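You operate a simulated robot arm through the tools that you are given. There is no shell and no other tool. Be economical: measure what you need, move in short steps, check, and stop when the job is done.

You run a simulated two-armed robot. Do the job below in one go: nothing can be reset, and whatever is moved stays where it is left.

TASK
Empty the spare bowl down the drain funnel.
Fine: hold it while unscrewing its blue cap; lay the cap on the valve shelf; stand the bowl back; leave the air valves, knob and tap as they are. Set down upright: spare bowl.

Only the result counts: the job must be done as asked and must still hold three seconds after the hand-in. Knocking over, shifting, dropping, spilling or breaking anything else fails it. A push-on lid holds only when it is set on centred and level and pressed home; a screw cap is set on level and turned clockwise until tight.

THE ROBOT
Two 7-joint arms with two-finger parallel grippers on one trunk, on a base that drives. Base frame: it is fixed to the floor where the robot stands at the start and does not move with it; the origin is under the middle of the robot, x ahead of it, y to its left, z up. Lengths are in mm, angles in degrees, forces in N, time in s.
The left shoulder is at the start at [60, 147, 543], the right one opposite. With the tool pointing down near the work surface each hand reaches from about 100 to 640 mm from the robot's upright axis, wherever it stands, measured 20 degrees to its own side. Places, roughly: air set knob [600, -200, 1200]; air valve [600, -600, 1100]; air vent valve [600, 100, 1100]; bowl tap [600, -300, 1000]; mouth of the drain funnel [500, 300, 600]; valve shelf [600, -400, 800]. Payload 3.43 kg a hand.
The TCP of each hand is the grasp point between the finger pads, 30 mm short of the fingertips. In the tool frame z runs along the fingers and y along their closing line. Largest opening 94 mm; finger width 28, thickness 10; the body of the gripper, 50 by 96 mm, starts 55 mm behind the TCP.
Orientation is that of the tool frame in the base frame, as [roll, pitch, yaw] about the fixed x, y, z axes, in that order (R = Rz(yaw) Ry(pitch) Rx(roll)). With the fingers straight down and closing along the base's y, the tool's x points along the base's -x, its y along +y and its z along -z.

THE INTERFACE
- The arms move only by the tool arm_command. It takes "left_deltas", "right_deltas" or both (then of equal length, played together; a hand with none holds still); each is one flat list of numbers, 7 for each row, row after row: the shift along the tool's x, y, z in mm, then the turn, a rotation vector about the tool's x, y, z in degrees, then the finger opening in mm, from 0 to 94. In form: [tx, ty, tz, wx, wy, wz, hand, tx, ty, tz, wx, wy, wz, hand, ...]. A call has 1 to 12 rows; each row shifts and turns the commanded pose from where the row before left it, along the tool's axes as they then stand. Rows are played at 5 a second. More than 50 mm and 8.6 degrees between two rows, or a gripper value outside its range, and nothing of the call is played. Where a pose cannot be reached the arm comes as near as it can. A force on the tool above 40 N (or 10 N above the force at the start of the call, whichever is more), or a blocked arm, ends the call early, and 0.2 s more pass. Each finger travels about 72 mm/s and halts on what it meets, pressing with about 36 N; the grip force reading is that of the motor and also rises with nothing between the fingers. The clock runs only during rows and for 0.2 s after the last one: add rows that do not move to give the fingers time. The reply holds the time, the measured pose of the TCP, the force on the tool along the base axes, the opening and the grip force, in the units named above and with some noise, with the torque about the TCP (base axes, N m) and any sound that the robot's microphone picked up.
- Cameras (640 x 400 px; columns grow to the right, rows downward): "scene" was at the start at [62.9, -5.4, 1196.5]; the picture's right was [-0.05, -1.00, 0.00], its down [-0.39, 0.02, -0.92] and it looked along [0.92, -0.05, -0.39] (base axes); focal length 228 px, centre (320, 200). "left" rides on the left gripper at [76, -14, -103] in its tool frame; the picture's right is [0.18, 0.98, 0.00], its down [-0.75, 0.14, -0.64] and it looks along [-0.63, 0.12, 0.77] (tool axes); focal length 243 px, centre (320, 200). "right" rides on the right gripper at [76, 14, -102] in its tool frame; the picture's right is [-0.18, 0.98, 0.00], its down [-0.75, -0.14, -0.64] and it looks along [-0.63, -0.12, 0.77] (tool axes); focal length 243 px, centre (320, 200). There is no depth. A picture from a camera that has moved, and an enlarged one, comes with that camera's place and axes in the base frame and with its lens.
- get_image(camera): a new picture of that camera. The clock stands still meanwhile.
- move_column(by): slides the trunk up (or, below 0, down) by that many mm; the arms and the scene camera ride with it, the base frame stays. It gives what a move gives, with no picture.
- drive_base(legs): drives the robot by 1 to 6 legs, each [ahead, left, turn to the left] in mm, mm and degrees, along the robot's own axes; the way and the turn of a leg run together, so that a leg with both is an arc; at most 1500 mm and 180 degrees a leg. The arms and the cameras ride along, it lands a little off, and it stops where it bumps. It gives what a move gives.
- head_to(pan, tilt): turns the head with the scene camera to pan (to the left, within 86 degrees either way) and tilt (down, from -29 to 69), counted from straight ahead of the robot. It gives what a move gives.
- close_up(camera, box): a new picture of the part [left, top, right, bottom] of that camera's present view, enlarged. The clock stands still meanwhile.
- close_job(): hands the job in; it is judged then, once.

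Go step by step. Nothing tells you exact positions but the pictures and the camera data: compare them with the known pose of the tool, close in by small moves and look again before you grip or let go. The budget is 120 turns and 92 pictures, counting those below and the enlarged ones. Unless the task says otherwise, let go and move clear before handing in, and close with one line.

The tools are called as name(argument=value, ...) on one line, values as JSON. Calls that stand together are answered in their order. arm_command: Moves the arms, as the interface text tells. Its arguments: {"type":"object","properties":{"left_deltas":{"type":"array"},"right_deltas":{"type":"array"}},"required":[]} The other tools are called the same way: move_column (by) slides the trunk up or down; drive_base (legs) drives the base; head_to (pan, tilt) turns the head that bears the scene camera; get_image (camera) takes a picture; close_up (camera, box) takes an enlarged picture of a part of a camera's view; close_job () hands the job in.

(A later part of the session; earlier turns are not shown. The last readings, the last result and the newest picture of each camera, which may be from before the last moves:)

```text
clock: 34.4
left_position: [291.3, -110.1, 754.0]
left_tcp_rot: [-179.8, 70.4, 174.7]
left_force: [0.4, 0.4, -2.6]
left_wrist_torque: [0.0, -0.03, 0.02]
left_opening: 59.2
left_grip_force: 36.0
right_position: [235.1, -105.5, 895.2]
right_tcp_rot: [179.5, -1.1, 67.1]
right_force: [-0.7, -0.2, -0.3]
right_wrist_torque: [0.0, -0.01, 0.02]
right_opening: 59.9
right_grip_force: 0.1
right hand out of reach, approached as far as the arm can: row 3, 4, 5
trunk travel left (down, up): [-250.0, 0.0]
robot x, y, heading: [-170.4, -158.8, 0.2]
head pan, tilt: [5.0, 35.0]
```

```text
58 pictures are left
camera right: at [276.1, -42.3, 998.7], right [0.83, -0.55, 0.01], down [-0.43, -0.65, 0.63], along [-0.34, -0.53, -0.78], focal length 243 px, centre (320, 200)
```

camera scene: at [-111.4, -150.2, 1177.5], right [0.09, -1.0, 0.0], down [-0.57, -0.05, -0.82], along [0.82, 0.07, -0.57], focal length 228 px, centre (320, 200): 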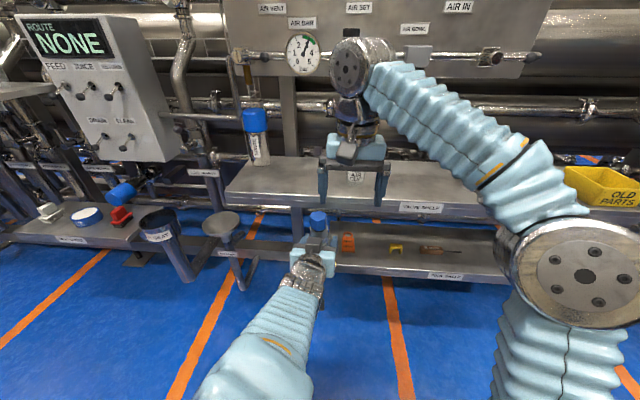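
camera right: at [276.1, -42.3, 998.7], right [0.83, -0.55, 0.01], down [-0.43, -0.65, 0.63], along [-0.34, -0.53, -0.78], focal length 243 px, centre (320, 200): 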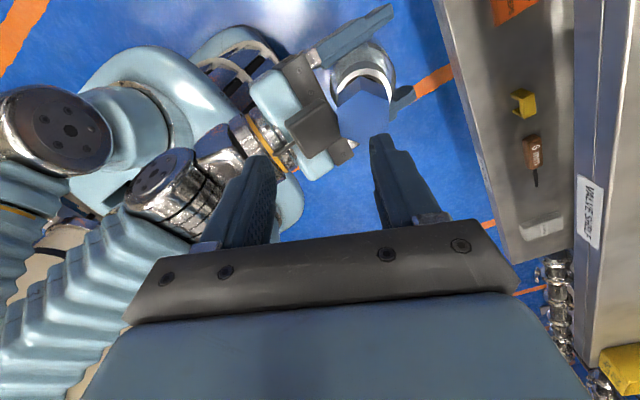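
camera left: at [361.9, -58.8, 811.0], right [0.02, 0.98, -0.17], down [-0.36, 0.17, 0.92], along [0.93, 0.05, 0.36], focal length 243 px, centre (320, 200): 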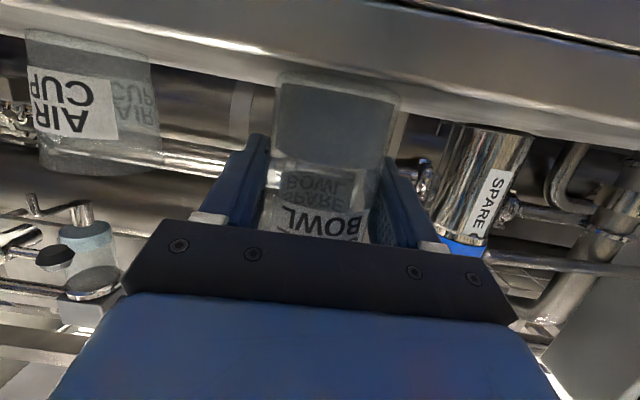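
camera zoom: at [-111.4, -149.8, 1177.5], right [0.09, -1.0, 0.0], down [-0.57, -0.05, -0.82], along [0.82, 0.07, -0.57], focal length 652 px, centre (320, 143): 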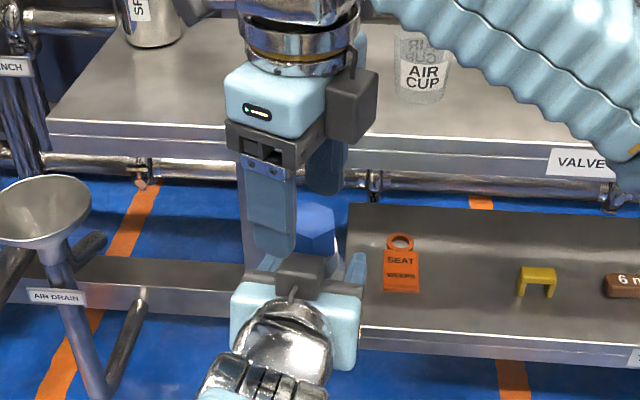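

The cap is still on and the bowl still held; the right hand is free. I wind the right wrist back while above.

arm_command(right_deltas=[0, 0, 0, 0, 0, 8.5, 60, 0, 0, 0, 0, 0, 8.5, 60, 0, 0, 0, 0, 0, 8.5, 60, 0, 0, 0, 0, 0, 8.5, 60, 0, 0, 0, 0, 0, 8.5, 60, 0, 0, 0, 0, 0, 8.5, 60, 0, 0, 0, 0, 0, 8.5, 60, 0, 0, 0, 0, 0, 8.5, 60, 0, 0, 0, 0, 0, 8.5, 60, 0, 0, 0, 0, 0, 8.5, 60, 0, 0, 0, 0, 0, 8.5, 60, 0, 0, 0, 0, 0, 8.5, 60])

arm_command(right_deltas=[0, 0, 0, 0, 0, 8.5, 60, 0, 0, 0, 0, 0, 8.5, 60, 0, 0, 0, 0, 0, 8.5, 60, 0, 0, 0, 0, 0, 8.5, 60, 0, 0, 0, 0, 0, 8.5, 60, 0, 0, 0, 0, 0, 8.5, 60, 0, 0, 0, 0, 0, 8.5, 60, 0, 0, 0, 0, 0, 8.5, 60, 0, 0, 0, 0, 0, 8.5, 60, 0, 0, 0, 0, 0, 8.5, 60, 0, 0, 0, 0, 0, 8.5, 60, 0, 0, 0, 0, 0, 8.5, 60])

arm_command(right_deltas=[0, 0, 0, 0, 0, 8.5, 60, 0, 0, 0, 0, 0, 8.5, 60, 0, 0, 0, 0, 0, 8.5, 60, 0, 0, 0, 0, 0, 8.5, 60, 0, 0, 0, 0, 0, 8.5, 60, 0, 0, 0, 0, 0, 8.5, 60, 0, 0, 0, 0, 0, 0, 60])

```text
clock: 37.0
left_position: [290.8, -111.7, 754.6]
left_tcp_rot: [-179.7, 70.4, 174.8]
left_force: [0.1, -0.1, -0.8]
left_wrist_torque: [0.02, -0.01, 0.03]
left_opening: 59.2
left_grip_force: 35.9
right_position: [232.8, -108.8, 896.1]
right_tcp_rot: [-179.2, -0.4, -35.0]
right_force: [0.2, 0.0, 0.1]
right_wrist_torque: [0.01, 0.0, 0.02]
right_opening: 60.0
right_grip_force: 0.1
trunk travel left (down, up): [-250.0, 0.0]
robot x, y, heading: [-169.3, -155.7, -0.2]
head pan, tilt: [5.0, 35.0]
```

```text
clock: 39.6
left_position: [292.5, -110.2, 755.0]
left_tcp_rot: [-179.7, 70.3, 174.8]
left_force: [0.1, -0.7, -1.6]
left_wrist_torque: [0.04, -0.03, -0.02]
left_opening: 59.0
left_grip_force: 35.8
right_position: [232.4, -107.0, 895.3]
right_tcp_rot: [-179.8, 1.0, -137.0]
right_force: [0.1, -0.3, 0.0]
right_wrist_torque: [0.01, -0.03, 0.01]
right_opening: 60.0
right_grip_force: 0.1
trunk travel left (down, up): [-250.0, 0.0]
robot x, y, heading: [-170.4, -156.9, 0.1]
head pan, tilt: [5.0, 35.0]
```

```text
clock: 41.2
left_position: [290.7, -110.1, 753.2]
left_tcp_rot: [-179.8, 70.4, 174.8]
left_force: [0.8, 0.0, -2.3]
left_wrist_torque: [0.0, 0.0, -0.01]
left_opening: 59.0
left_grip_force: 36.3
right_position: [232.7, -108.7, 894.3]
right_tcp_rot: [179.4, 0.7, 172.2]
right_force: [-0.1, -0.3, 1.0]
right_wrist_torque: [0.0, -0.02, 0.01]
right_opening: 60.1
right_grip_force: 0.1
trunk travel left (down, up): [-250.0, 0.0]
robot x, y, heading: [-170.8, -157.8, -0.2]
head pan, tilt: [5.0, 35.0]
```

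Now above again, I recentre the right hand and look at the cap's orientation.

arm_command(right_deltas=[0, 0, -30, 0, 0, 0, 90, -26, 3.7, 0, 0, 0, 0, 90, -25, 3.6, 0, 0, 0, 0, 90, 0, 0, 0, 0, 0, 0, 90])

close_up(camera="right", box=[200, 60, 440, 230])

close_up(camera="scene", box=[270, 190, 370, 290])

```text
clock: 42.2
left_position: [291.3, -111.1, 754.6]
left_tcp_rot: [-179.8, 70.4, 174.8]
left_force: [-0.7, -0.3, -1.9]
left_wrist_torque: [-0.01, -0.02, -0.03]
left_opening: 58.9
left_grip_force: 36.5
right_position: [284.9, -106.7, 925.8]
right_tcp_rot: [179.3, 0.7, 172.2]
right_force: [-0.1, 0.5, -0.1]
right_wrist_torque: [-0.03, 0.04, 0.01]
right_opening: 89.7
right_grip_force: 0.1
trunk travel left (down, up): [-250.0, 0.0]
robot x, y, heading: [-166.7, -154.7, -0.3]
head pan, tilt: [5.0, 35.0]
```

```text
2.35 times, centred on (320, 145) of right
camera zoom: at [210.2, -83.1, 1028.6], right [0.31, 0.95, 0.01], down [0.72, -0.25, 0.65], along [0.62, -0.2, -0.76], focal length 571 px, centre (320, 329)
```

zoom: 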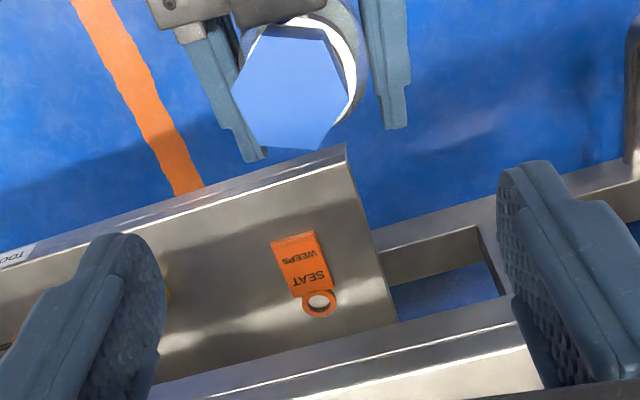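

```text
4.00 times, centred on (320, 240) of scene
camera zoom: at [-111.1, -149.8, 1177.4], right [0.09, -1.0, 0.0], down [-0.57, -0.05, -0.82], along [0.82, 0.07, -0.57], focal length 914 px, centre (320, 40)
```

zoom: 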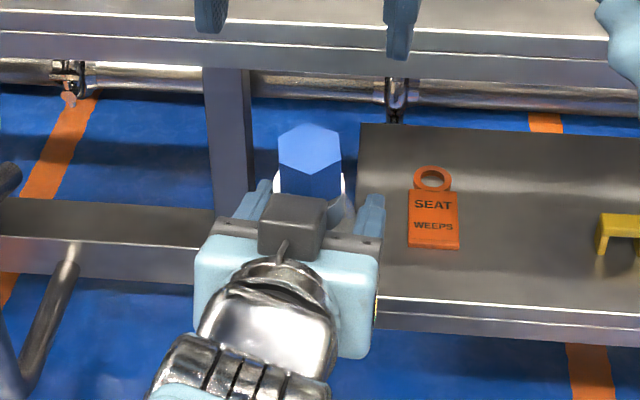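

The bowl got pitched about 17° toward the robot within the left grip, cap still on (about 256° turned). I'll align the right hand with the tilted cap, grip it and swing the bowl upright again.

arm_command(right_deltas=[0, 0, 0, 0, 0, -7, 80, 0, 0, 0, 0, 0, -7, 80, 0, 0, 0, 0, -8.5, 0, 80, 0, 0, 0, 0, -8.5, 0, 80, 22.3, -0.5, 5, 0, 0, 0, 80, 22.3, -0.4, 6.4, 0, 0, 0, 70, 0, 0, 0, 0, 0, 0, 70])

close_up(camera="right", box=[200, 60, 440, 230])

close_up(camera="scene", box=[250, 150, 390, 290])

```text
clock: 43.8
left_position: [291.0, -110.9, 754.6]
left_tcp_rot: [-179.9, 70.3, 174.8]
left_force: [0.9, 0.2, -2.3]
left_wrist_torque: [0.0, -0.01, -0.03]
left_opening: 58.9
left_grip_force: 35.8
right_position: [244.5, -112.8, 899.7]
right_tcp_rot: [179.5, 17.9, -174.0]
right_force: [0.5, -1.0, -0.3]
right_wrist_torque: [-0.02, 0.01, -0.02]
right_opening: 70.2
right_grip_force: 0.1
trunk travel left (down, up): [-250.0, 0.0]
robot x, y, heading: [-168.2, -158.5, 0.0]
head pan, tilt: [5.0, 35.0]
```

```text
2.35 times, centred on (320, 145) of right
camera zoom: at [139.6, -111.0, 974.3], right [0.07, 1.0, 0.06], down [0.53, -0.09, 0.84], along [0.84, -0.02, -0.54], focal length 571 px, centre (320, 329)
```

zoom: 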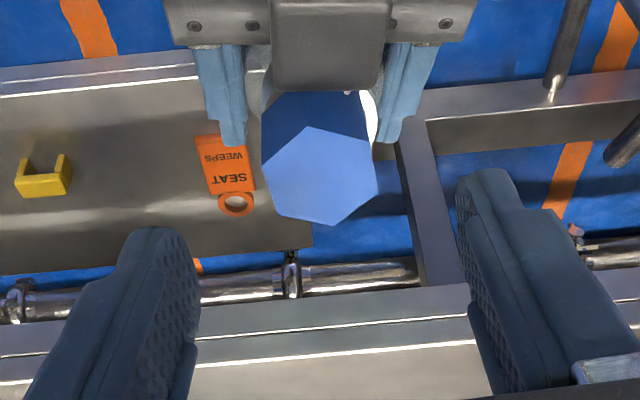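

```text
2.86 times, centred on (320, 220) of scene
camera zoom: at [-111.4, -149.9, 1177.5], right [0.09, -1.0, 0.0], down [-0.57, -0.05, -0.82], along [0.82, 0.07, -0.57], focal length 652 px, centre (320, 143)
```

zoom: 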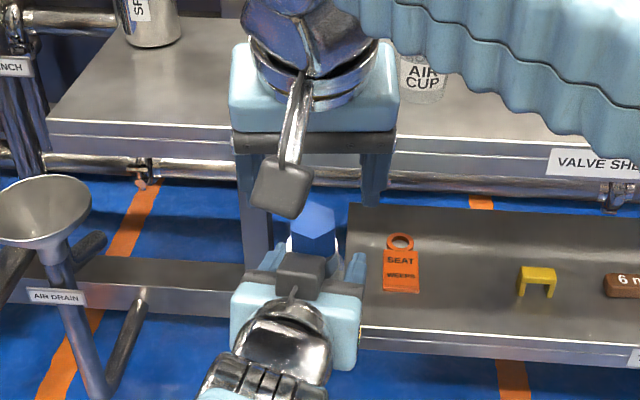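

Aligned with the tilted cap. I advance along its axis and grip it.

arm_command(right_deltas=[0, 1.5, 18, 0, 0, 0, 70, 0, 0, 18, 0, 0, 0, 65, 0, 0, 18, 0, 0, 0, 60, 0, 0, 0, 0, 0, 0, 60])

close_up(camera="right", box=[200, 60, 440, 230])

close_up(camera="scene", box=[270, 180, 370, 280])

```text
clock: 44.8
left_position: [290.8, -110.8, 754.7]
left_tcp_rot: [-179.8, 70.3, 174.8]
left_force: [0.4, -0.2, -1.3]
left_wrist_torque: [0.01, -0.01, 0.01]
left_opening: 58.9
left_grip_force: 35.9
right_position: [262.1, -110.2, 850.6]
right_tcp_rot: [179.5, 17.8, -173.9]
right_force: [0.1, 0.0, 0.5]
right_wrist_torque: [0.02, -0.01, 0.01]
right_opening: 60.3
right_grip_force: 0.0
trunk travel left (down, up): [-250.0, 0.0]
robot x, y, heading: [-171.1, -155.9, 0.2]
head pan, tilt: [5.0, 35.0]
```

```text
2.35 times, centred on (320, 145) of right
camera zoom: at [157.6, -107.8, 924.4], right [0.07, 1.0, 0.06], down [0.53, -0.09, 0.84], along [0.84, -0.02, -0.54], focal length 571 px, centre (320, 329)
```

zoom: 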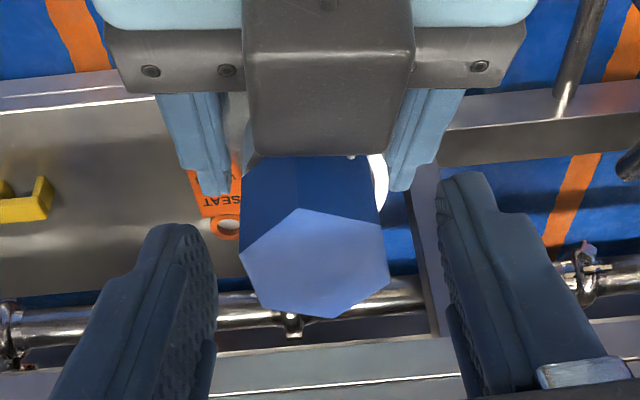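

```text
4.00 times, centred on (320, 230) of scene
camera zoom: at [-111.3, -149.9, 1177.4], right [0.09, -1.0, 0.0], down [-0.57, -0.05, -0.82], along [0.82, 0.07, -0.57], focal length 914 px, centre (320, 80)
```

zoom: 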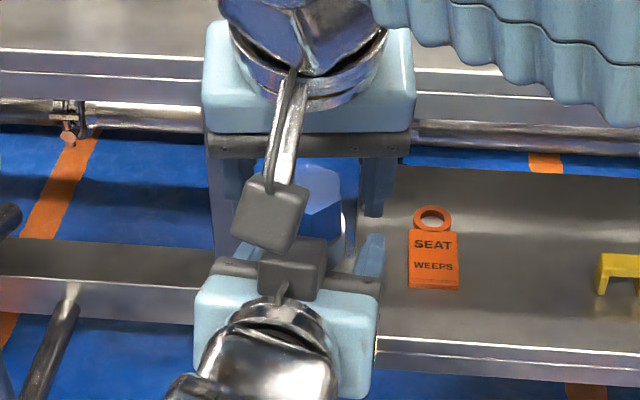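

I nudge to centre, close on the cap, then swing it in an arc about the left grip to bring the bowl upright.

arm_command(right_deltas=[0, -3, 3, 0, 0, 0, 60, 0, 0, 0, 0, 0, 0, 40, 0, 0, 0, 0, 0, 0, 20, 0, 0, 0, 0, 0, 0, 20, 0, 0, 0, 0, 0, 0, 20])

arm_command(right_deltas=[-3.4, 0, 0, 0, 2, 0, 20, -3.4, 0, 0, 0, 2, 0, 20, -3.4, 0, 0, 0, 2, 0, 20, -3.4, 0, 0, 0, 2, 0, 20, -3.4, 0, 0, 0, 2, 0, 20, -3.4, 0, 0, 0, 2, 0, 20, -3.4, 0, 0, 0, 2, 0, 20, -3.4, 0, 0, 0, 2, 0, 20, -3.4, 0, 0, 0, 2, 0, 20, 0, 0, 0, 0, 0, 0, 20])

close_up(camera="scene", box=[270, 180, 370, 280])

```text
clock: 46.0
left_position: [290.7, -109.8, 754.3]
left_tcp_rot: [-179.8, 70.2, 174.8]
left_force: [-1.3, 0.2, -2.1]
left_wrist_torque: [0.04, -0.07, -0.01]
left_opening: 58.8
left_grip_force: 35.8
right_position: [263.1, -111.7, 846.3]
right_tcp_rot: [179.6, 17.9, -173.9]
right_force: [1.0, 1.3, 0.4]
right_wrist_torque: [0.05, -0.05, 0.01]
right_opening: 32.7
right_grip_force: 35.9
trunk travel left (down, up): [-250.0, 0.0]
robot x, y, heading: [-169.4, -156.7, -0.0]
head pan, tilt: [5.0, 35.0]
```

```text
clock: 48.2
left_position: [292.2, -110.0, 753.2]
left_tcp_rot: [-179.8, 70.3, 174.9]
left_force: [5.4, 4.5, -1.9]
left_wrist_torque: [-0.21, 0.25, 0.01]
left_opening: 57.2
left_grip_force: 35.9
right_position: [292.6, -110.2, 851.7]
right_tcp_rot: [179.5, -0.1, -173.8]
right_force: [-5.7, -3.7, -0.4]
right_wrist_torque: [-0.18, 0.28, 0.0]
right_opening: 32.8
right_grip_force: 36.1
trunk travel left (down, up): [-250.0, 0.0]
robot x, y, heading: [-171.2, -157.5, -0.0]
head pan, tilt: [5.0, 35.0]
```

```text
4.00 times, centred on (320, 230) of scene
camera zoom: at [-111.3, -149.8, 1177.4], right [0.09, -1.0, 0.0], down [-0.57, -0.05, -0.82], along [0.82, 0.07, -0.57], focal length 914 px, centre (320, 80)
```

zoom: 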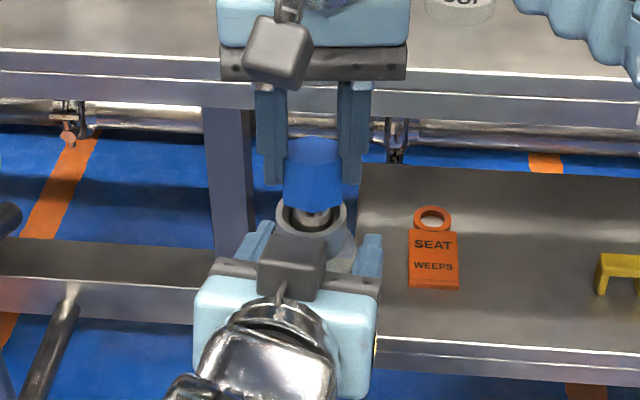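

The bowl is upright again and the cap is visibly rising out of the neck. I continue unscrewing with the same slow rise.

arm_command(right_deltas=[0, 0, -0.2, 0, 0, -8, 20, 0, 0, -0.2, 0, 0, -8, 20, 0, 0, -0.2, 0, 0, -8, 20, 0, 0, -0.2, 0, 0, -8, 20, 0, 0, -0.2, 0, 0, -8, 20, 0, 0, -0.2, 0, 0, -8, 20, 0, 0, -0.2, 0, 0, -8, 20, 0, 0, -0.2, 0, 0, -8, 20, 0, 0, 0, 0, 0, 0, 20])

close_up(camera="scene", box=[270, 180, 370, 280])

```text
clock: 50.2
left_position: [291.5, -111.1, 754.9]
left_tcp_rot: [-179.9, 70.4, 174.8]
left_force: [18.7, -17.5, 3.8]
left_wrist_torque: [0.66, 0.68, 0.1]
left_opening: 57.1
left_grip_force: 36.5
right_position: [291.6, -107.4, 853.0]
right_tcp_rot: [179.5, 0.4, -109.5]
right_force: [-19.3, 17.4, -5.7]
right_wrist_torque: [1.11, 1.14, -0.21]
right_opening: 32.9
right_grip_force: 36.4
trunk travel left (down, up): [-250.0, 0.0]
robot x, y, heading: [-172.1, -154.9, 0.2]
head pan, tilt: [5.0, 35.0]
```

```text
4.00 times, centred on (320, 230) of scene
camera zoom: at [-111.3, -149.9, 1177.4], right [0.09, -1.0, 0.0], down [-0.57, -0.05, -0.82], along [0.82, 0.07, -0.57], focal length 914 px, centre (320, 80)
```

zoom: 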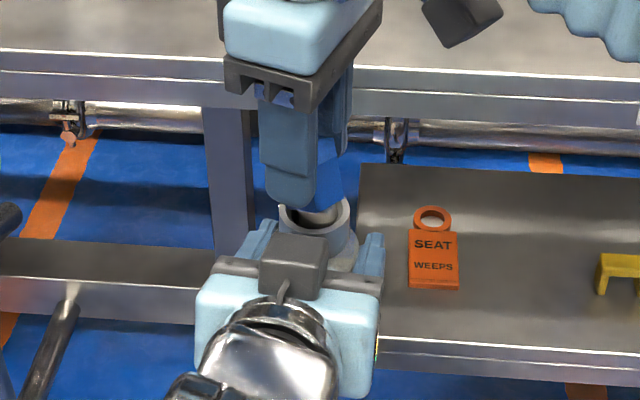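

I relieve the side load and test a small lift.

arm_command(right_deltas=[-1.3, 3.1, 0, 0, 0, 0, 20, 0, 0, -1, 0, 0, 0, 20, 0, 0, -1, 0, 0, 0, 20, 0, 0, 0, 0, 0, 0, 20])

```text
clock: 51.2
left_position: [291.6, -110.8, 755.3]
left_tcp_rot: [-179.8, 70.2, 174.8]
left_force: [-1.2, -6.8, 0.2]
left_wrist_torque: [0.33, -0.04, 0.02]
left_opening: 57.4
left_grip_force: 36.5
right_position: [289.8, -106.1, 855.7]
right_tcp_rot: [179.8, 0.3, -109.8]
right_force: [1.2, 7.8, -2.5]
right_wrist_torque: [0.48, 0.0, 0.01]
right_opening: 32.7
right_grip_force: 36.4
trunk travel left (down, up): [-250.0, 0.0]
robot x, y, heading: [-167.8, -155.0, -0.1]
head pan, tilt: [5.0, 35.0]
```

It rises freely now. I lift a bit more, watching force.

arm_command(right_deltas=[0, 0, -2, 0, 0, 0, 20, 0, 0, -2, 0, 0, 0, 20, 0, 0, -2, 0, 0, 0, 20, 0, 0, 0, 0, 0, 0, 20])

close_up(camera="scene", box=[270, 180, 370, 280])

```text
clock: 52.2
left_position: [290.5, -111.3, 754.1]
left_tcp_rot: [-179.8, 70.3, 175.0]
left_force: [-0.7, 0.6, -0.3]
left_wrist_torque: [-0.02, 0.01, 0.02]
left_opening: 57.3
left_grip_force: 35.9
right_position: [289.7, -105.4, 861.5]
right_tcp_rot: [179.6, 0.3, -109.7]
right_force: [0.1, -0.4, -0.9]
right_wrist_torque: [-0.01, 0.02, -0.01]
right_opening: 32.7
right_grip_force: 35.7
trunk travel left (down, up): [-250.0, 0.0]
robot x, y, heading: [-170.7, -154.9, -0.1]
head pan, tilt: [5.0, 35.0]
```

```text
4.00 times, centred on (320, 230) of scene
camera zoom: at [-111.3, -149.9, 1177.4], right [0.09, -1.0, 0.0], down [-0.57, -0.05, -0.82], along [0.82, 0.07, -0.57], focal length 914 px, centre (320, 80)
```

zoom: 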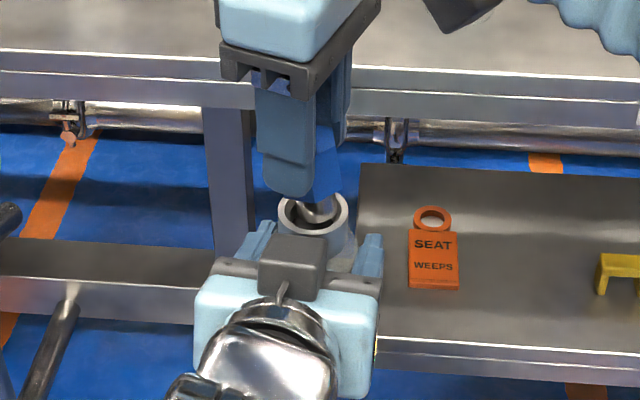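

The cap is off the thread. I raise it clear and look at it.

arm_command(right_deltas=[0, 0, -15, 0, 0, 0, 20, 0, 0, -15, 0, 0, 0, 20, 0, 0, -15, 0, 0, 0, 20, 0, 0, -15, 0, 0, 0, 20, 0, 0, 0, 0, 0, 0, 20])

close_up(camera="scene", box=[260, 150, 380, 270])

```text
clock: 53.4
left_position: [291.2, -109.8, 754.4]
left_tcp_rot: [-179.8, 70.2, 174.8]
left_force: [-0.1, 0.1, -1.7]
left_wrist_torque: [-0.01, 0.0, 0.02]
left_opening: 57.6
left_grip_force: 35.7
right_position: [289.8, -107.8, 921.7]
right_tcp_rot: [179.7, 0.2, -109.7]
right_force: [-0.1, -0.1, 0.5]
right_wrist_torque: [0.0, 0.0, 0.0]
right_opening: 32.6
right_grip_force: 35.5
trunk travel left (down, up): [-250.0, 0.0]
robot x, y, heading: [-170.5, -155.8, -0.0]
head pan, tilt: [5.0, 35.0]
```

```text
3.33 times, centred on (320, 210) of scene
camera zoom: at [-111.3, -149.8, 1177.4], right [0.09, -1.0, 0.0], down [-0.57, -0.05, -0.82], along [0.82, 0.07, -0.57], focal length 761 px, centre (320, 167)
```

zoom: 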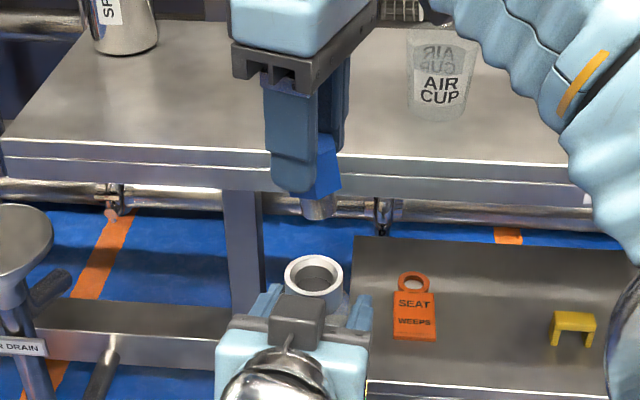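

The cap came off with a short plug stem. I move the right hand with the cap aside, then drive left to bring the bowl toward the funnel.

arm_command(right_deltas=[31.5, -7, 0, 0, 0, 0, 20, 31.5, -7, 0, 0, 0, 0, 20, 31.5, -7, 0, 0, 0, 0, 20, 31.5, -7, 0, 0, 0, 0, 20, 31.5, -7, 0, 0, 0, 0, 20, 0, 0, 0, 0, 0, 0, 20])

head_to(pan=25, tilt=45)

get_image(camera="scene")

```text
clock: 54.8
left_position: [292.4, -110.5, 755.5]
left_tcp_rot: [-179.9, 70.3, 174.8]
left_force: [-0.2, -0.5, -1.1]
left_wrist_torque: [0.0, 0.0, -0.05]
left_opening: 57.0
left_grip_force: 36.2
right_position: [269.3, -265.6, 919.8]
right_tcp_rot: [179.8, 0.3, -109.6]
right_force: [-0.4, -0.1, -0.5]
right_wrist_torque: [0.0, 0.03, -0.02]
right_opening: 32.4
right_grip_force: 36.0
trunk travel left (down, up): [-250.0, 0.0]
robot x, y, heading: [-171.2, -155.2, -0.1]
head pan, tilt: [5.0, 35.0]
```

```text
clock: 55.6
left_position: [290.9, -111.1, 754.1]
left_tcp_rot: [-179.9, 70.3, 174.8]
left_force: [0.1, -0.3, -1.9]
left_wrist_torque: [0.0, 0.03, -0.06]
left_opening: 57.2
left_grip_force: 36.1
right_position: [268.4, -264.9, 919.0]
right_tcp_rot: [179.7, 0.3, -109.7]
right_force: [0.7, -0.3, 0.5]
right_wrist_torque: [-0.01, -0.01, -0.02]
right_opening: 32.3
right_grip_force: 36.1
trunk travel left (down, up): [-250.0, 0.0]
robot x, y, heading: [-171.4, -160.5, -0.2]
head pan, tilt: [25.0, 45.0]
```

```text
47 pictures are left
camera scene: at [-125.3, -123.3, 1162.7], right [0.42, -0.91, 0.0], down [-0.64, -0.3, -0.71], along [0.64, 0.3, -0.71], focal length 228 px, centre (320, 200)
```

scene: 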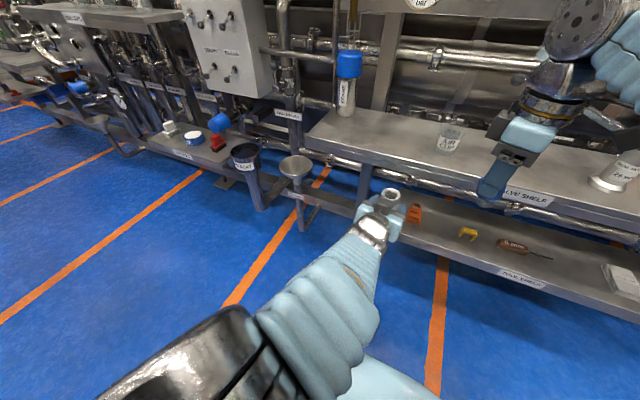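

The floor to the left is clear; funnel again reads near (526, 287). I drive left 300 mm.

drive_base(legs=[[0, 300, 0]])

head_to(pan=10, tilt=40)

get_image(camera="scene")

```text
clock: 57.7
left_position: [290.4, 194.2, 753.9]
left_tcp_rot: [-179.9, 70.3, 175.1]
left_force: [-0.3, -1.1, -1.7]
left_wrist_torque: [-0.02, -0.01, 0.02]
left_opening: 57.3
left_grip_force: 36.2
right_position: [267.8, 38.8, 920.8]
right_tcp_rot: [179.7, 0.3, -109.6]
right_force: [0.7, -0.2, -0.7]
right_wrist_torque: [0.0, 0.01, 0.02]
right_opening: 32.3
right_grip_force: 36.0
trunk travel left (down, up): [-250.0, 0.0]
robot x, y, heading: [-170.5, 146.6, -0.2]
head pan, tilt: [25.0, 45.0]
```

```text
clock: 58.4
left_position: [290.2, 193.7, 755.2]
left_tcp_rot: [-179.8, 70.3, 175.2]
left_force: [-0.1, -0.5, -1.5]
left_wrist_torque: [0.04, -0.05, 0.03]
left_opening: 57.0
left_grip_force: 35.9
right_position: [268.4, 38.8, 919.8]
right_tcp_rot: [179.7, 0.4, -109.5]
right_force: [0.5, -0.4, -0.4]
right_wrist_torque: [0.01, 0.01, 0.01]
right_opening: 32.8
right_grip_force: 36.2
trunk travel left (down, up): [-250.0, 0.0]
robot x, y, heading: [-168.4, 146.9, 0.3]
head pan, tilt: [10.0, 40.0]
```

```text
46 pictures are left
camera scene: at [-116.0, 160.0, 1169.9], right [0.18, -0.98, 0.0], down [-0.63, -0.11, -0.77], along [0.75, 0.14, -0.64], focal length 228 px, centre (320, 200)
```

scene: 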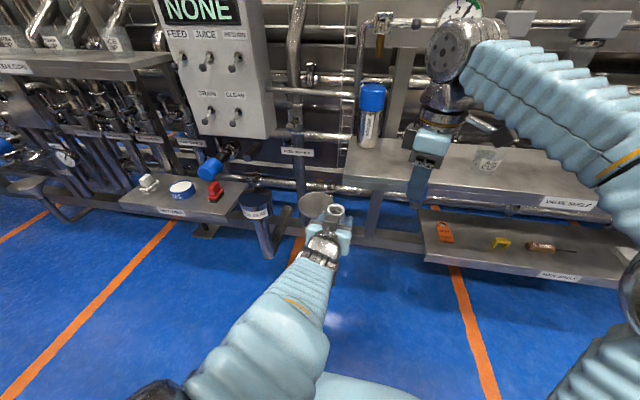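

Triangulating from three views, the funnel mouth is near (550, 304, 578). Before driving in, I move the bowl left and up so it clears the shelf's end.

arm_command(left_deltas=[-6.7, 27.9, -5, 0, 0, 0, 40, -6.7, 27.9, -5, 0, 0, 0, 40, -6.7, 27.9, -5, 0, 0, 0, 40, -6.7, 27.9, -5, 0, 0, 0, 40, -6.7, 27.9, -5, 0, 0, 0, 40, 0, 0, 0, 0, 0, 0, 40])

drive_base(legs=[[150, 0, 0]])

get_image(camera="scene")

get_image(camera="left")

```text
clock: 59.8
left_position: [291.3, 335.4, 794.3]
left_tcp_rot: [-179.8, 70.2, 175.0]
left_force: [-0.3, 0.2, -1.6]
left_wrist_torque: [0.03, -0.02, -0.01]
left_opening: 57.0
left_grip_force: 35.6
right_position: [267.3, 38.4, 920.4]
right_tcp_rot: [179.7, 0.2, -109.6]
right_force: [-0.4, -0.2, -0.7]
right_wrist_torque: [0.02, -0.04, 0.01]
right_opening: 32.6
right_grip_force: 35.7
trunk travel left (down, up): [-250.0, 0.0]
robot x, y, heading: [-172.2, 145.9, 0.1]
head pan, tilt: [10.0, 40.0]
```

```text
clock: 61.2
left_position: [442.2, 335.6, 792.8]
left_tcp_rot: [-179.8, 70.3, 175.1]
left_force: [-0.4, -0.8, -3.1]
left_wrist_torque: [-0.01, -0.01, -0.02]
left_opening: 57.1
left_grip_force: 36.3
right_position: [418.1, 38.2, 920.8]
right_tcp_rot: [179.7, 0.3, -109.6]
right_force: [0.3, -0.3, -0.9]
right_wrist_torque: [0.0, -0.01, 0.01]
right_opening: 32.4
right_grip_force: 36.1
trunk travel left (down, up): [-250.0, 0.0]
robot x, y, heading: [-18.0, 144.4, 0.2]
head pan, tilt: [10.0, 40.0]
```

```text
45 pictures are left
camera scene: at [34.0, 160.4, 1169.9], right [0.18, -0.98, 0.0], down [-0.63, -0.11, -0.77], along [0.75, 0.13, -0.64], focal length 228 px, centre (320, 200)
```

scene: 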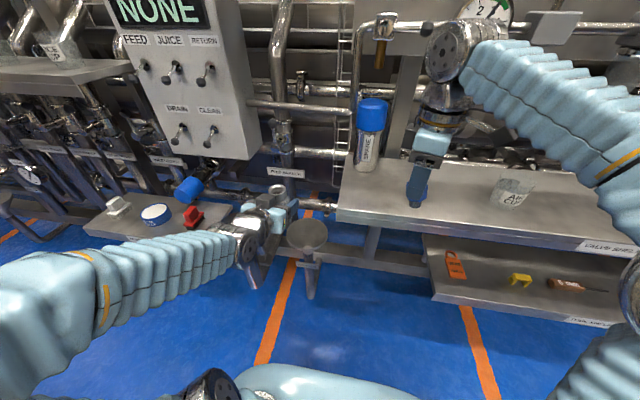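

```text
44 pictures are left
camera left: at [319.7, 331.4, 757.5], right [0.03, 0.98, -0.17], down [-0.34, 0.17, 0.93], along [0.94, 0.03, 0.34], focal length 243 px, centre (320, 200)
```

left: 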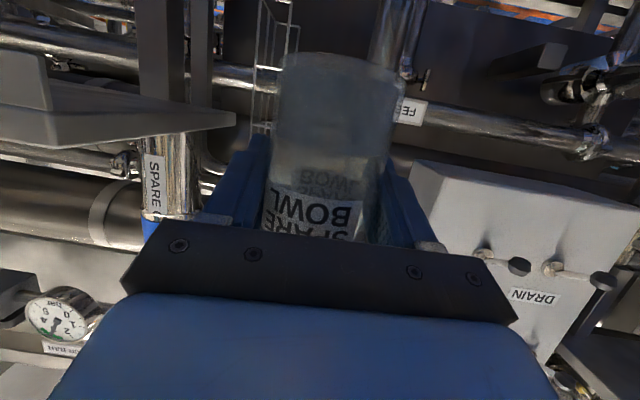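

The readings all agree on a funnel mouth at about (528, 291, 600). I bring the bowl just beyond and left of the funnel so its mouth will swing over the centre when rolled.

arm_command(left_deltas=[10.8, 2.1, 24, 0, 0, 0, 40, 10.8, 2.1, 24, 0, 0, 0, 40, 10.8, 2.1, 24, 0, 0, 0, 40, 10.8, 2.1, 24, 0, 0, 0, 40, 10.8, 2.1, 24, 0, 0, 0, 40, 10.8, 2.1, 24, 0, 0, 0, 40, 0, 0, 0, 0, 0, 0, 40])

close_up(camera="scene", box=[220, 140, 380, 300])

```text
clock: 62.8
left_position: [557.4, 337.0, 680.9]
left_tcp_rot: [-179.9, 70.3, 174.9]
left_force: [0.7, -0.9, -2.2]
left_wrist_torque: [0.0, 0.02, 0.0]
left_opening: 57.2
left_grip_force: 36.2
right_position: [418.5, 38.7, 919.6]
right_tcp_rot: [179.8, 0.3, -109.5]
right_force: [0.4, -0.4, -0.4]
right_wrist_torque: [0.02, -0.02, 0.02]
right_opening: 32.4
right_grip_force: 36.2
trunk travel left (down, up): [-250.0, 0.0]
robot x, y, heading: [-19.4, 145.2, -0.1]
head pan, tilt: [10.0, 40.0]
```

```text
2.50 times, centred on (300, 220) of scene
camera zoom: at [34.5, 160.5, 1169.9], right [0.18, -0.98, 0.0], down [-0.63, -0.11, -0.77], along [0.75, 0.13, -0.64], focal length 571 px, centre (370, 150)
```

zoom: 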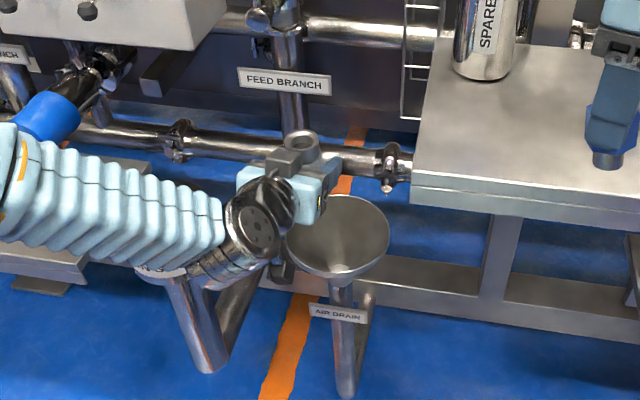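

The funnel rim is centred near (521, 289) with about 69 mm radius. I shift slightly and roll the bowl to about 64°.

arm_command(left_deltas=[-4.3, -7, 12, 0, 0, 0, 40, 0, 0, 0, 0, 0, 8, 40, 0, 0, 0, 0, 0, 8, 40, 0, 0, 0, 0, 0, 8, 40, 0, 0, 0, 0, 0, 8, 40, 0, 0, 0, 0, 0, 8, 40, 0, 0, 0, 0, 0, 8, 40, 0, 0, 0, 0, 0, 0, 40])

close_up(camera="scene", box=[220, 140, 380, 300])

```text
clock: 64.6
left_position: [569.3, 327.7, 683.2]
left_tcp_rot: [115.8, 39.0, 101.6]
left_force: [-0.2, -0.4, -0.8]
left_wrist_torque: [0.01, 0.0, -0.03]
left_opening: 57.1
left_grip_force: 36.2
right_position: [418.0, 38.7, 920.6]
right_tcp_rot: [179.7, 0.4, -109.5]
right_force: [0.7, -0.7, -0.6]
right_wrist_torque: [-0.05, 0.0, 0.0]
right_opening: 32.6
right_grip_force: 36.4
trunk travel left (down, up): [-250.0, 0.0]
robot x, y, heading: [-18.9, 146.0, 0.2]
head pan, tilt: [10.0, 40.0]
```

```text
2.50 times, centred on (300, 220) of scene
camera zoom: at [34.3, 160.4, 1169.9], right [0.18, -0.98, 0.0], down [-0.63, -0.11, -0.77], along [0.75, 0.13, -0.64], focal length 571 px, centre (370, 150)
```

zoom: 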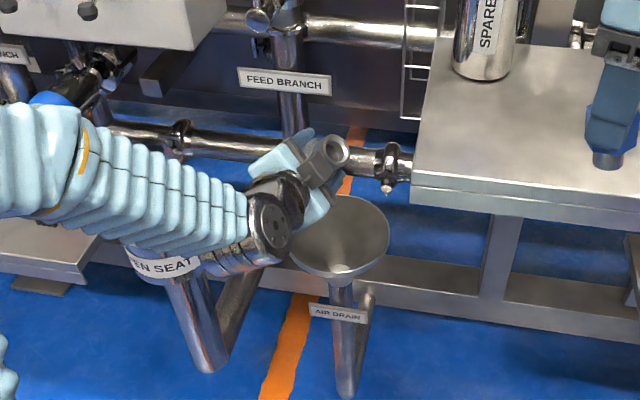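

Mouth is over the funnel, slightly far side. I pull back 12 mm and keep rolling, in steps.

arm_command(left_deltas=[0, 0, -12, 0, 0, 0, 40, 0, 0, 0, 0, 0, 6, 40, 0, 0, 0, 0, 0, 6, 40, 0, 0, 0, 0, 0, 6, 40, 0, 0, 0, 0, 0, 6, 40, 0, 0, 0, 0, 0, 6, 40, 0, 0, 0, 0, 0, 0, 40, 0, 0, 0, 0, 0, 0, 40])

close_up(camera="scene", box=[220, 140, 380, 300])

```text
clock: 66.4
left_position: [557.2, 328.5, 687.6]
left_tcp_rot: [110.3, 11.2, 88.8]
left_force: [0.1, -0.3, -1.0]
left_wrist_torque: [-0.02, 0.03, -0.03]
left_opening: 56.9
left_grip_force: 36.0
right_position: [418.0, 37.8, 920.6]
right_tcp_rot: [179.8, 0.3, -109.6]
right_force: [0.3, 0.5, 0.0]
right_wrist_torque: [0.01, 0.02, -0.04]
right_opening: 32.7
right_grip_force: 36.1
trunk travel left (down, up): [-250.0, 0.0]
robot x, y, heading: [-23.1, 149.6, 0.1]
head pan, tilt: [10.0, 40.0]
```

```text
2.50 times, centred on (300, 220) of scene
camera zoom: at [34.3, 160.4, 1169.9], right [0.18, -0.98, 0.0], down [-0.63, -0.11, -0.77], along [0.75, 0.13, -0.64], focal length 571 px, centre (370, 150)
```

zoom: 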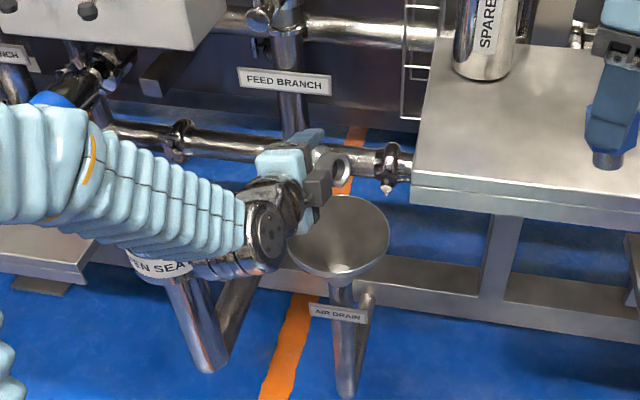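

Mouth remains over the bowl of the funnel. I continue the roll to start pouring.

arm_command(left_deltas=[0, 0, -8, 0, 0, 0, 40, 0, 0, 0, 0, 0, 6, 40, 0, 0, 0, 0, 0, 6, 40, 0, 0, 0, 0, 0, 6, 40, 0, 0, 0, 0, 0, 6, 40, 0, 0, 0, 0, 0, 0, 40, 0, 0, 0, 0, 0, 0, 40])

close_up(camera="scene", box=[220, 140, 380, 300])

```text
clock: 68.0
left_position: [549.4, 330.8, 690.0]
left_tcp_rot: [110.1, -11.3, 80.7]
left_force: [-0.1, -0.5, -1.4]
left_wrist_torque: [-0.03, 0.02, 0.02]
left_opening: 57.1
left_grip_force: 36.0
right_position: [417.9, 39.2, 920.5]
right_tcp_rot: [179.7, 0.4, -109.6]
right_force: [0.4, 0.5, -0.5]
right_wrist_torque: [0.02, -0.02, -0.02]
right_opening: 32.5
right_grip_force: 35.8
trunk travel left (down, up): [-250.0, 0.0]
robot x, y, heading: [-20.9, 149.2, -0.1]
head pan, tilt: [10.0, 40.0]
```

```text
2.50 times, centred on (300, 220) of scene
camera zoom: at [34.3, 160.4, 1169.9], right [0.18, -0.98, 0.0], down [-0.63, -0.11, -0.77], along [0.75, 0.13, -0.64], focal length 571 px, centre (370, 150)
```

zoom: 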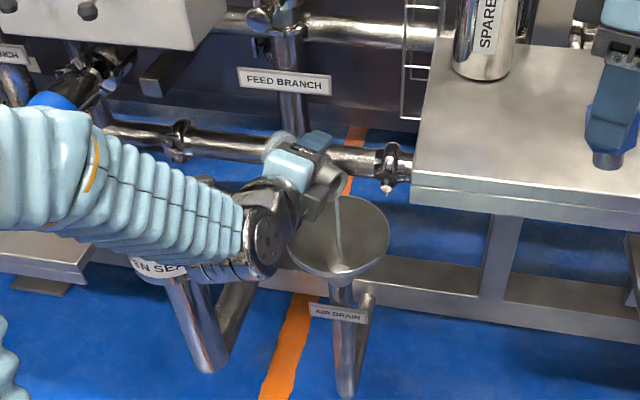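

Liquid is pouring straight into the funnel's centre. I hold, then roll further to drain it completely.

arm_command(left_deltas=[0, 0, 0, 0, 0, 0, 40, 0, 0, 0, 0, 0, 0, 40, 0, 0, 0, 0, 0, 0, 40, 0, 0, 0, 0, 0, 5, 40, 0, 0, 0, 0, 0, 5, 40, 0, 0, 0, 0, 0, 0, 40, 0, 0, 0, 0, 0, 5, 40, 0, 0, 0, 0, 0, 5, 40, 0, 0, 0, 0, 0, 0, 40, 0, 0, 0, 0, 0, 0, 40])

close_up(camera="scene", box=[220, 140, 380, 300])

```text
clock: 70.2
left_position: [550.9, 330.9, 690.7]
left_tcp_rot: [112.9, -30.0, 72.9]
left_force: [-0.4, -0.1, -0.8]
left_wrist_torque: [0.01, 0.03, -0.04]
left_opening: 57.1
left_grip_force: 35.7
right_position: [418.1, 38.8, 919.8]
right_tcp_rot: [179.7, 0.2, -109.7]
right_force: [-0.5, -0.6, -0.7]
right_wrist_torque: [0.0, 0.05, -0.01]
right_opening: 32.6
right_grip_force: 35.9
trunk travel left (down, up): [-250.0, 0.0]
robot x, y, heading: [-17.4, 147.7, 0.2]
head pan, tilt: [10.0, 40.0]
```

```text
2.50 times, centred on (300, 220) of scene
camera zoom: at [34.3, 160.4, 1169.9], right [0.18, -0.98, 0.0], down [-0.63, -0.11, -0.77], along [0.75, 0.13, -0.64], focal length 571 px, centre (370, 150)
```

zoom: 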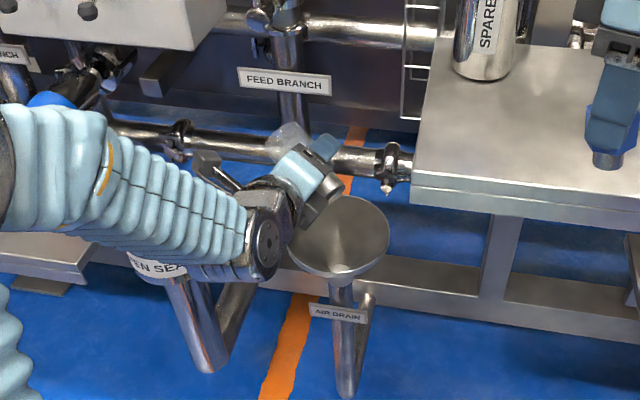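

The stream has stopped at this angle; I shift the mouth 12 mm inward and roll further to get the rest out.

arm_command(left_deltas=[-9.9, 6.6, 1, 0, 0, 0, 40, 0, 0, 0, 0, 0, 6, 40, 0, 0, 0, 0, 0, 6, 40, 0, 0, 0, 0, 0, 6, 40, 0, 0, 0, 0, 0, 6, 40, 0, 0, 0, 0, 0, 6, 40, 0, 0, 0, 0, 0, 0, 40, 0, 0, 0, 0, 0, 0, 40, 0, 0, 0, 0, 0, 0, 40, 0, 0, 0, 0, 0, 0, 40, 0, 0, 0, 0, 0, 0, 40])

close_up(camera="scene", box=[250, 160, 350, 260])

```text
clock: 72.6
left_position: [548.1, 318.5, 691.9]
left_tcp_rot: [127.3, -56.1, 52.3]
left_force: [-0.6, -0.3, -1.2]
left_wrist_torque: [-0.01, -0.02, -0.02]
left_opening: 57.0
left_grip_force: 36.2
right_position: [418.4, 39.0, 920.4]
right_tcp_rot: [179.6, 0.3, -109.6]
right_force: [0.0, 0.2, -0.3]
right_wrist_torque: [0.03, -0.02, -0.01]
right_opening: 32.9
right_grip_force: 35.7
trunk travel left (down, up): [-250.0, 0.0]
robot x, y, heading: [-20.3, 144.0, 0.3]
head pan, tilt: [10.0, 40.0]
```

```text
4.00 times, centred on (300, 210) of scene
camera zoom: at [34.3, 160.4, 1169.9], right [0.18, -0.98, 0.0], down [-0.63, -0.11, -0.77], along [0.75, 0.13, -0.64], focal length 914 px, centre (400, 160)
```

zoom: 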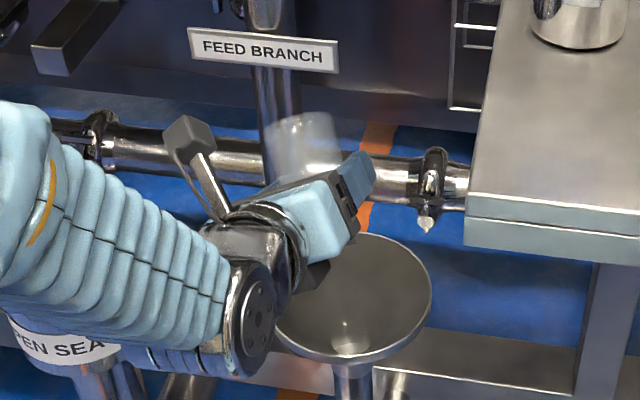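

The bowl is well inverted and looks clear. I wait a bit more for drips and check with the wrist camera.

arm_command(left_deltas=[0, 0, 0, 0, 0, 0, 40, 0, 0, 0, 0, 0, 0, 40, 0, 0, 0, 0, 0, 0, 40, 0, 0, 0, 0, 0, 0, 40, 0, 0, 0, 0, 0, 0, 40, 0, 0, 0, 0, 0, 0, 40, 0, 0, 0, 0, 0, 0, 40, 0, 0, 0, 0, 0, 0, 40, 0, 0, 0, 0, 0, 0, 40, 0, 0, 0, 0, 0, 0, 40])

get_image(camera="left")

```text
clock: 74.8
left_position: [549.3, 318.7, 691.4]
left_tcp_rot: [127.4, -56.3, 52.5]
left_force: [-0.8, 0.1, -0.9]
left_wrist_torque: [0.03, -0.02, -0.04]
left_opening: 56.9
left_grip_force: 35.7
right_position: [417.4, 38.5, 921.1]
right_tcp_rot: [179.7, 0.3, -109.6]
right_force: [-0.5, -0.5, 0.3]
right_wrist_torque: [0.01, -0.03, 0.0]
right_opening: 32.6
right_grip_force: 35.7
trunk travel left (down, up): [-250.0, 0.0]
robot x, y, heading: [-15.5, 147.8, 0.2]
head pan, tilt: [10.0, 40.0]
```

```text
37 pictures are left
camera left: at [478.8, 373.9, 783.3], right [0.14, -0.8, 0.59], down [-0.85, -0.4, -0.35], along [0.51, -0.45, -0.73], focal length 243 px, centre (320, 200)
```

left: 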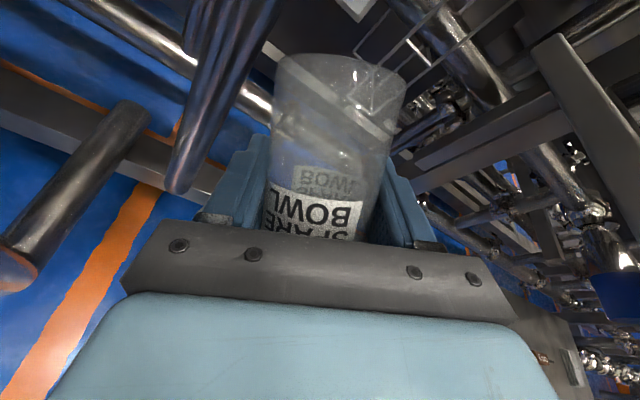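

The bowl is empty. I roll it back upright.

arm_command(left_deltas=[0, 0, 0, 0, 0, -8, 40, 0, 0, 0, 0, 0, -8, 40, 0, 0, 0, 0, 0, -8, 40, 0, 0, 0, 0, 0, -8, 40, 0, 0, 0, 0, 0, -8, 40, 0, 0, 0, 0, 0, -8, 40, 0, 0, 0, 0, 0, -8, 40, 0, 0, 0, 0, 0, -8, 40, 0, 0, 0, 0, 0, -8, 40, 0, 0, 0, 0, 0, -8, 40, 0, 0, 0, 0, 0, -8, 40, 0, 0, 0, 0, 0, -8, 40])

arm_command(left_deltas=[0, 0, 0, 0, 0, -8, 40, 0, 0, 0, 0, 0, -8, 40, 0, 0, 0, 0, 0, -8, 40, 0, 0, 0, 0, 0, -8, 40, 0, 0, 0, 0, 0, -8, 40, 0, 0, 0, 0, 0, -8, 40, 0, 0, 0, 0, 0, -8, 40, 0, 0, 0, 0, 0, 0, 40])

```text
clock: 77.4
left_position: [549.3, 318.6, 690.2]
left_tcp_rot: [113.4, 31.9, 97.7]
left_force: [-0.6, -0.6, -0.5]
left_wrist_torque: [0.0, 0.0, -0.02]
left_opening: 57.2
left_grip_force: 35.9
right_position: [419.0, 37.9, 918.8]
right_tcp_rot: [179.7, 0.3, -109.6]
right_force: [-0.5, 0.7, 0.7]
right_wrist_torque: [0.04, 0.03, 0.03]
right_opening: 32.8
right_grip_force: 35.9
trunk travel left (down, up): [-250.0, 0.0]
robot x, y, heading: [-23.1, 145.1, 0.4]
head pan, tilt: [10.0, 40.0]
```

```text
clock: 79.2
left_position: [549.9, 318.8, 691.1]
left_tcp_rot: [-179.5, 70.2, 175.3]
left_force: [0.5, -0.2, -1.7]
left_wrist_torque: [-0.01, -0.02, 0.04]
left_opening: 56.8
left_grip_force: 35.7
right_position: [418.0, 37.6, 920.1]
right_tcp_rot: [179.7, 0.2, -109.6]
right_force: [0.2, -0.2, -0.9]
right_wrist_torque: [-0.02, 0.03, 0.0]
right_opening: 32.4
right_grip_force: 35.7
trunk travel left (down, up): [-250.0, 0.0]
robot x, y, heading: [-20.9, 144.6, 0.2]
head pan, tilt: [10.0, 40.0]
```

Upright again. I withdraw the bowl from the funnel, up and back, then back the base off.

arm_command(left_deltas=[-9.9, 1.3, -22.8, 0, 0, 0, 40, -9.9, 1.3, -22.8, 0, 0, 0, 40, -9.9, 1.3, -22.8, 0, 0, 0, 40, -9.9, 1.3, -22.8, 0, 0, 0, 40, -9.9, 1.3, -22.8, 0, 0, 0, 40, -9.9, 1.3, -22.8, 0, 0, 0, 40, 0, 0, 0, 0, 0, 0, 40])

drive_base(legs=[[-170, 0, 0], [0, -302, 0]])

head_to(pan=0, tilt=35)

```text
clock: 80.8
left_position: [440.8, 335.3, 793.8]
left_tcp_rot: [-179.9, 70.3, 174.9]
left_force: [0.3, 0.8, 0.0]
left_wrist_torque: [0.0, 0.02, 0.03]
left_opening: 56.8
left_grip_force: 35.8
right_position: [417.4, 37.9, 921.4]
right_tcp_rot: [179.7, 0.3, -109.6]
right_force: [-0.4, 0.1, -1.0]
right_wrist_torque: [-0.03, -0.03, 0.02]
right_opening: 32.6
right_grip_force: 35.7
trunk travel left (down, up): [-250.0, 0.0]
robot x, y, heading: [-18.4, 143.6, 0.2]
head pan, tilt: [10.0, 40.0]
```

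```text
clock: 83.9
left_position: [269.9, 29.9, 794.0]
left_tcp_rot: [-179.8, 70.3, 174.9]
left_force: [0.2, 0.9, -1.3]
left_wrist_torque: [0.01, 0.0, 0.0]
left_opening: 57.1
left_grip_force: 35.7
right_position: [245.1, -268.5, 921.3]
right_tcp_rot: [179.7, 0.3, -109.7]
right_force: [0.4, 0.0, -0.5]
right_wrist_torque: [0.0, 0.0, -0.01]
right_opening: 32.4
right_grip_force: 35.9
trunk travel left (down, up): [-250.0, 0.0]
robot x, y, heading: [-192.6, -157.2, 0.0]
head pan, tilt: [10.0, 40.0]
```

```text
clock: 84.7
left_position: [270.3, 29.5, 793.0]
left_tcp_rot: [-179.8, 70.2, 175.0]
left_force: [0.2, -0.5, -0.7]
left_wrist_torque: [-0.02, -0.01, -0.01]
left_opening: 57.2
left_grip_force: 35.8
right_position: [246.5, -266.5, 920.1]
right_tcp_rot: [179.7, 0.3, -109.7]
right_force: [-0.4, -0.4, -0.1]
right_wrist_torque: [0.0, -0.03, 0.02]
right_opening: 32.3
right_grip_force: 36.0
trunk travel left (down, up): [-250.0, 0.0]
robot x, y, heading: [-193.9, -158.5, 0.1]
head pan, tilt: [0.0, 35.0]
```

I raise the bowl to its approach height in line with its old place, then drive forward to the shelf.

arm_command(left_deltas=[-20.1, -13.7, -2.7, 0, 0, 0, 40, -20.1, -13.7, -2.7, 0, 0, 0, 40, -20.1, -13.7, -2.7, 0, 0, 0, 40, -20.1, -13.7, -2.7, 0, 0, 0, 40, -20.1, -13.7, -2.7, 0, 0, 0, 40, -20.1, -13.7, -2.7, 0, 0, 0, 40, 0, 0, 0, 0, 0, 0, 40])

get_image(camera="scene")

close_up(camera="scene", box=[230, 130, 390, 260])

```text
clock: 86.2
left_position: [289.4, -54.1, 913.9]
left_tcp_rot: [-179.8, 70.2, 174.8]
left_force: [0.0, 0.5, -1.1]
left_wrist_torque: [0.02, 0.0, 0.0]
left_opening: 56.9
left_grip_force: 36.1
right_position: [245.7, -267.6, 919.7]
right_tcp_rot: [179.6, 0.3, -109.7]
right_force: [0.1, 0.1, 0.2]
right_wrist_torque: [0.0, 0.01, -0.01]
right_opening: 32.8
right_grip_force: 35.6
trunk travel left (down, up): [-250.0, 0.0]
robot x, y, heading: [-192.7, -154.9, 0.1]
head pan, tilt: [0.0, 35.0]
```

```text
36 pictures are left
camera scene: at [-133.4, -159.6, 1177.4], right [0.0, -1.0, 0.0], down [-0.57, 0.0, -0.82], along [0.82, 0.0, -0.57], focal length 228 px, centre (320, 200)
```

scene: 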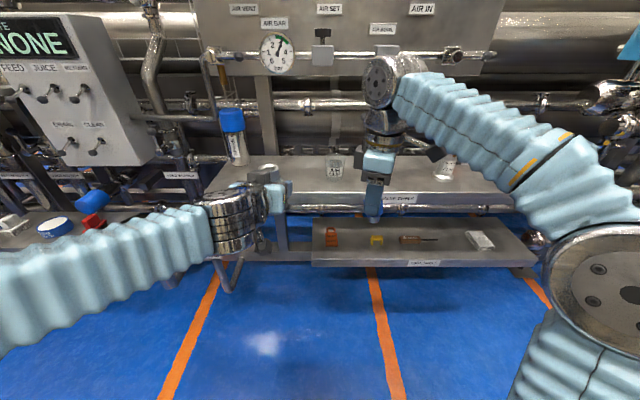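

```text
3.08 times, centred on (310, 195) of scene
camera zoom: at [-133.4, -159.6, 1177.4], right [0.0, -1.0, 0.0], down [-0.57, 0.0, -0.82], along [0.82, 0.0, -0.57], focal length 703 px, centre (351, 215)
```

zoom: 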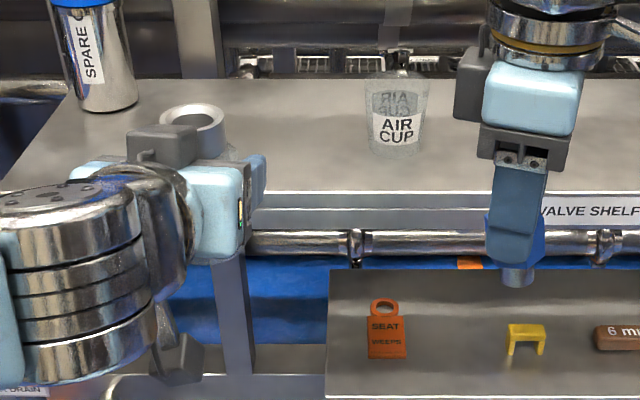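

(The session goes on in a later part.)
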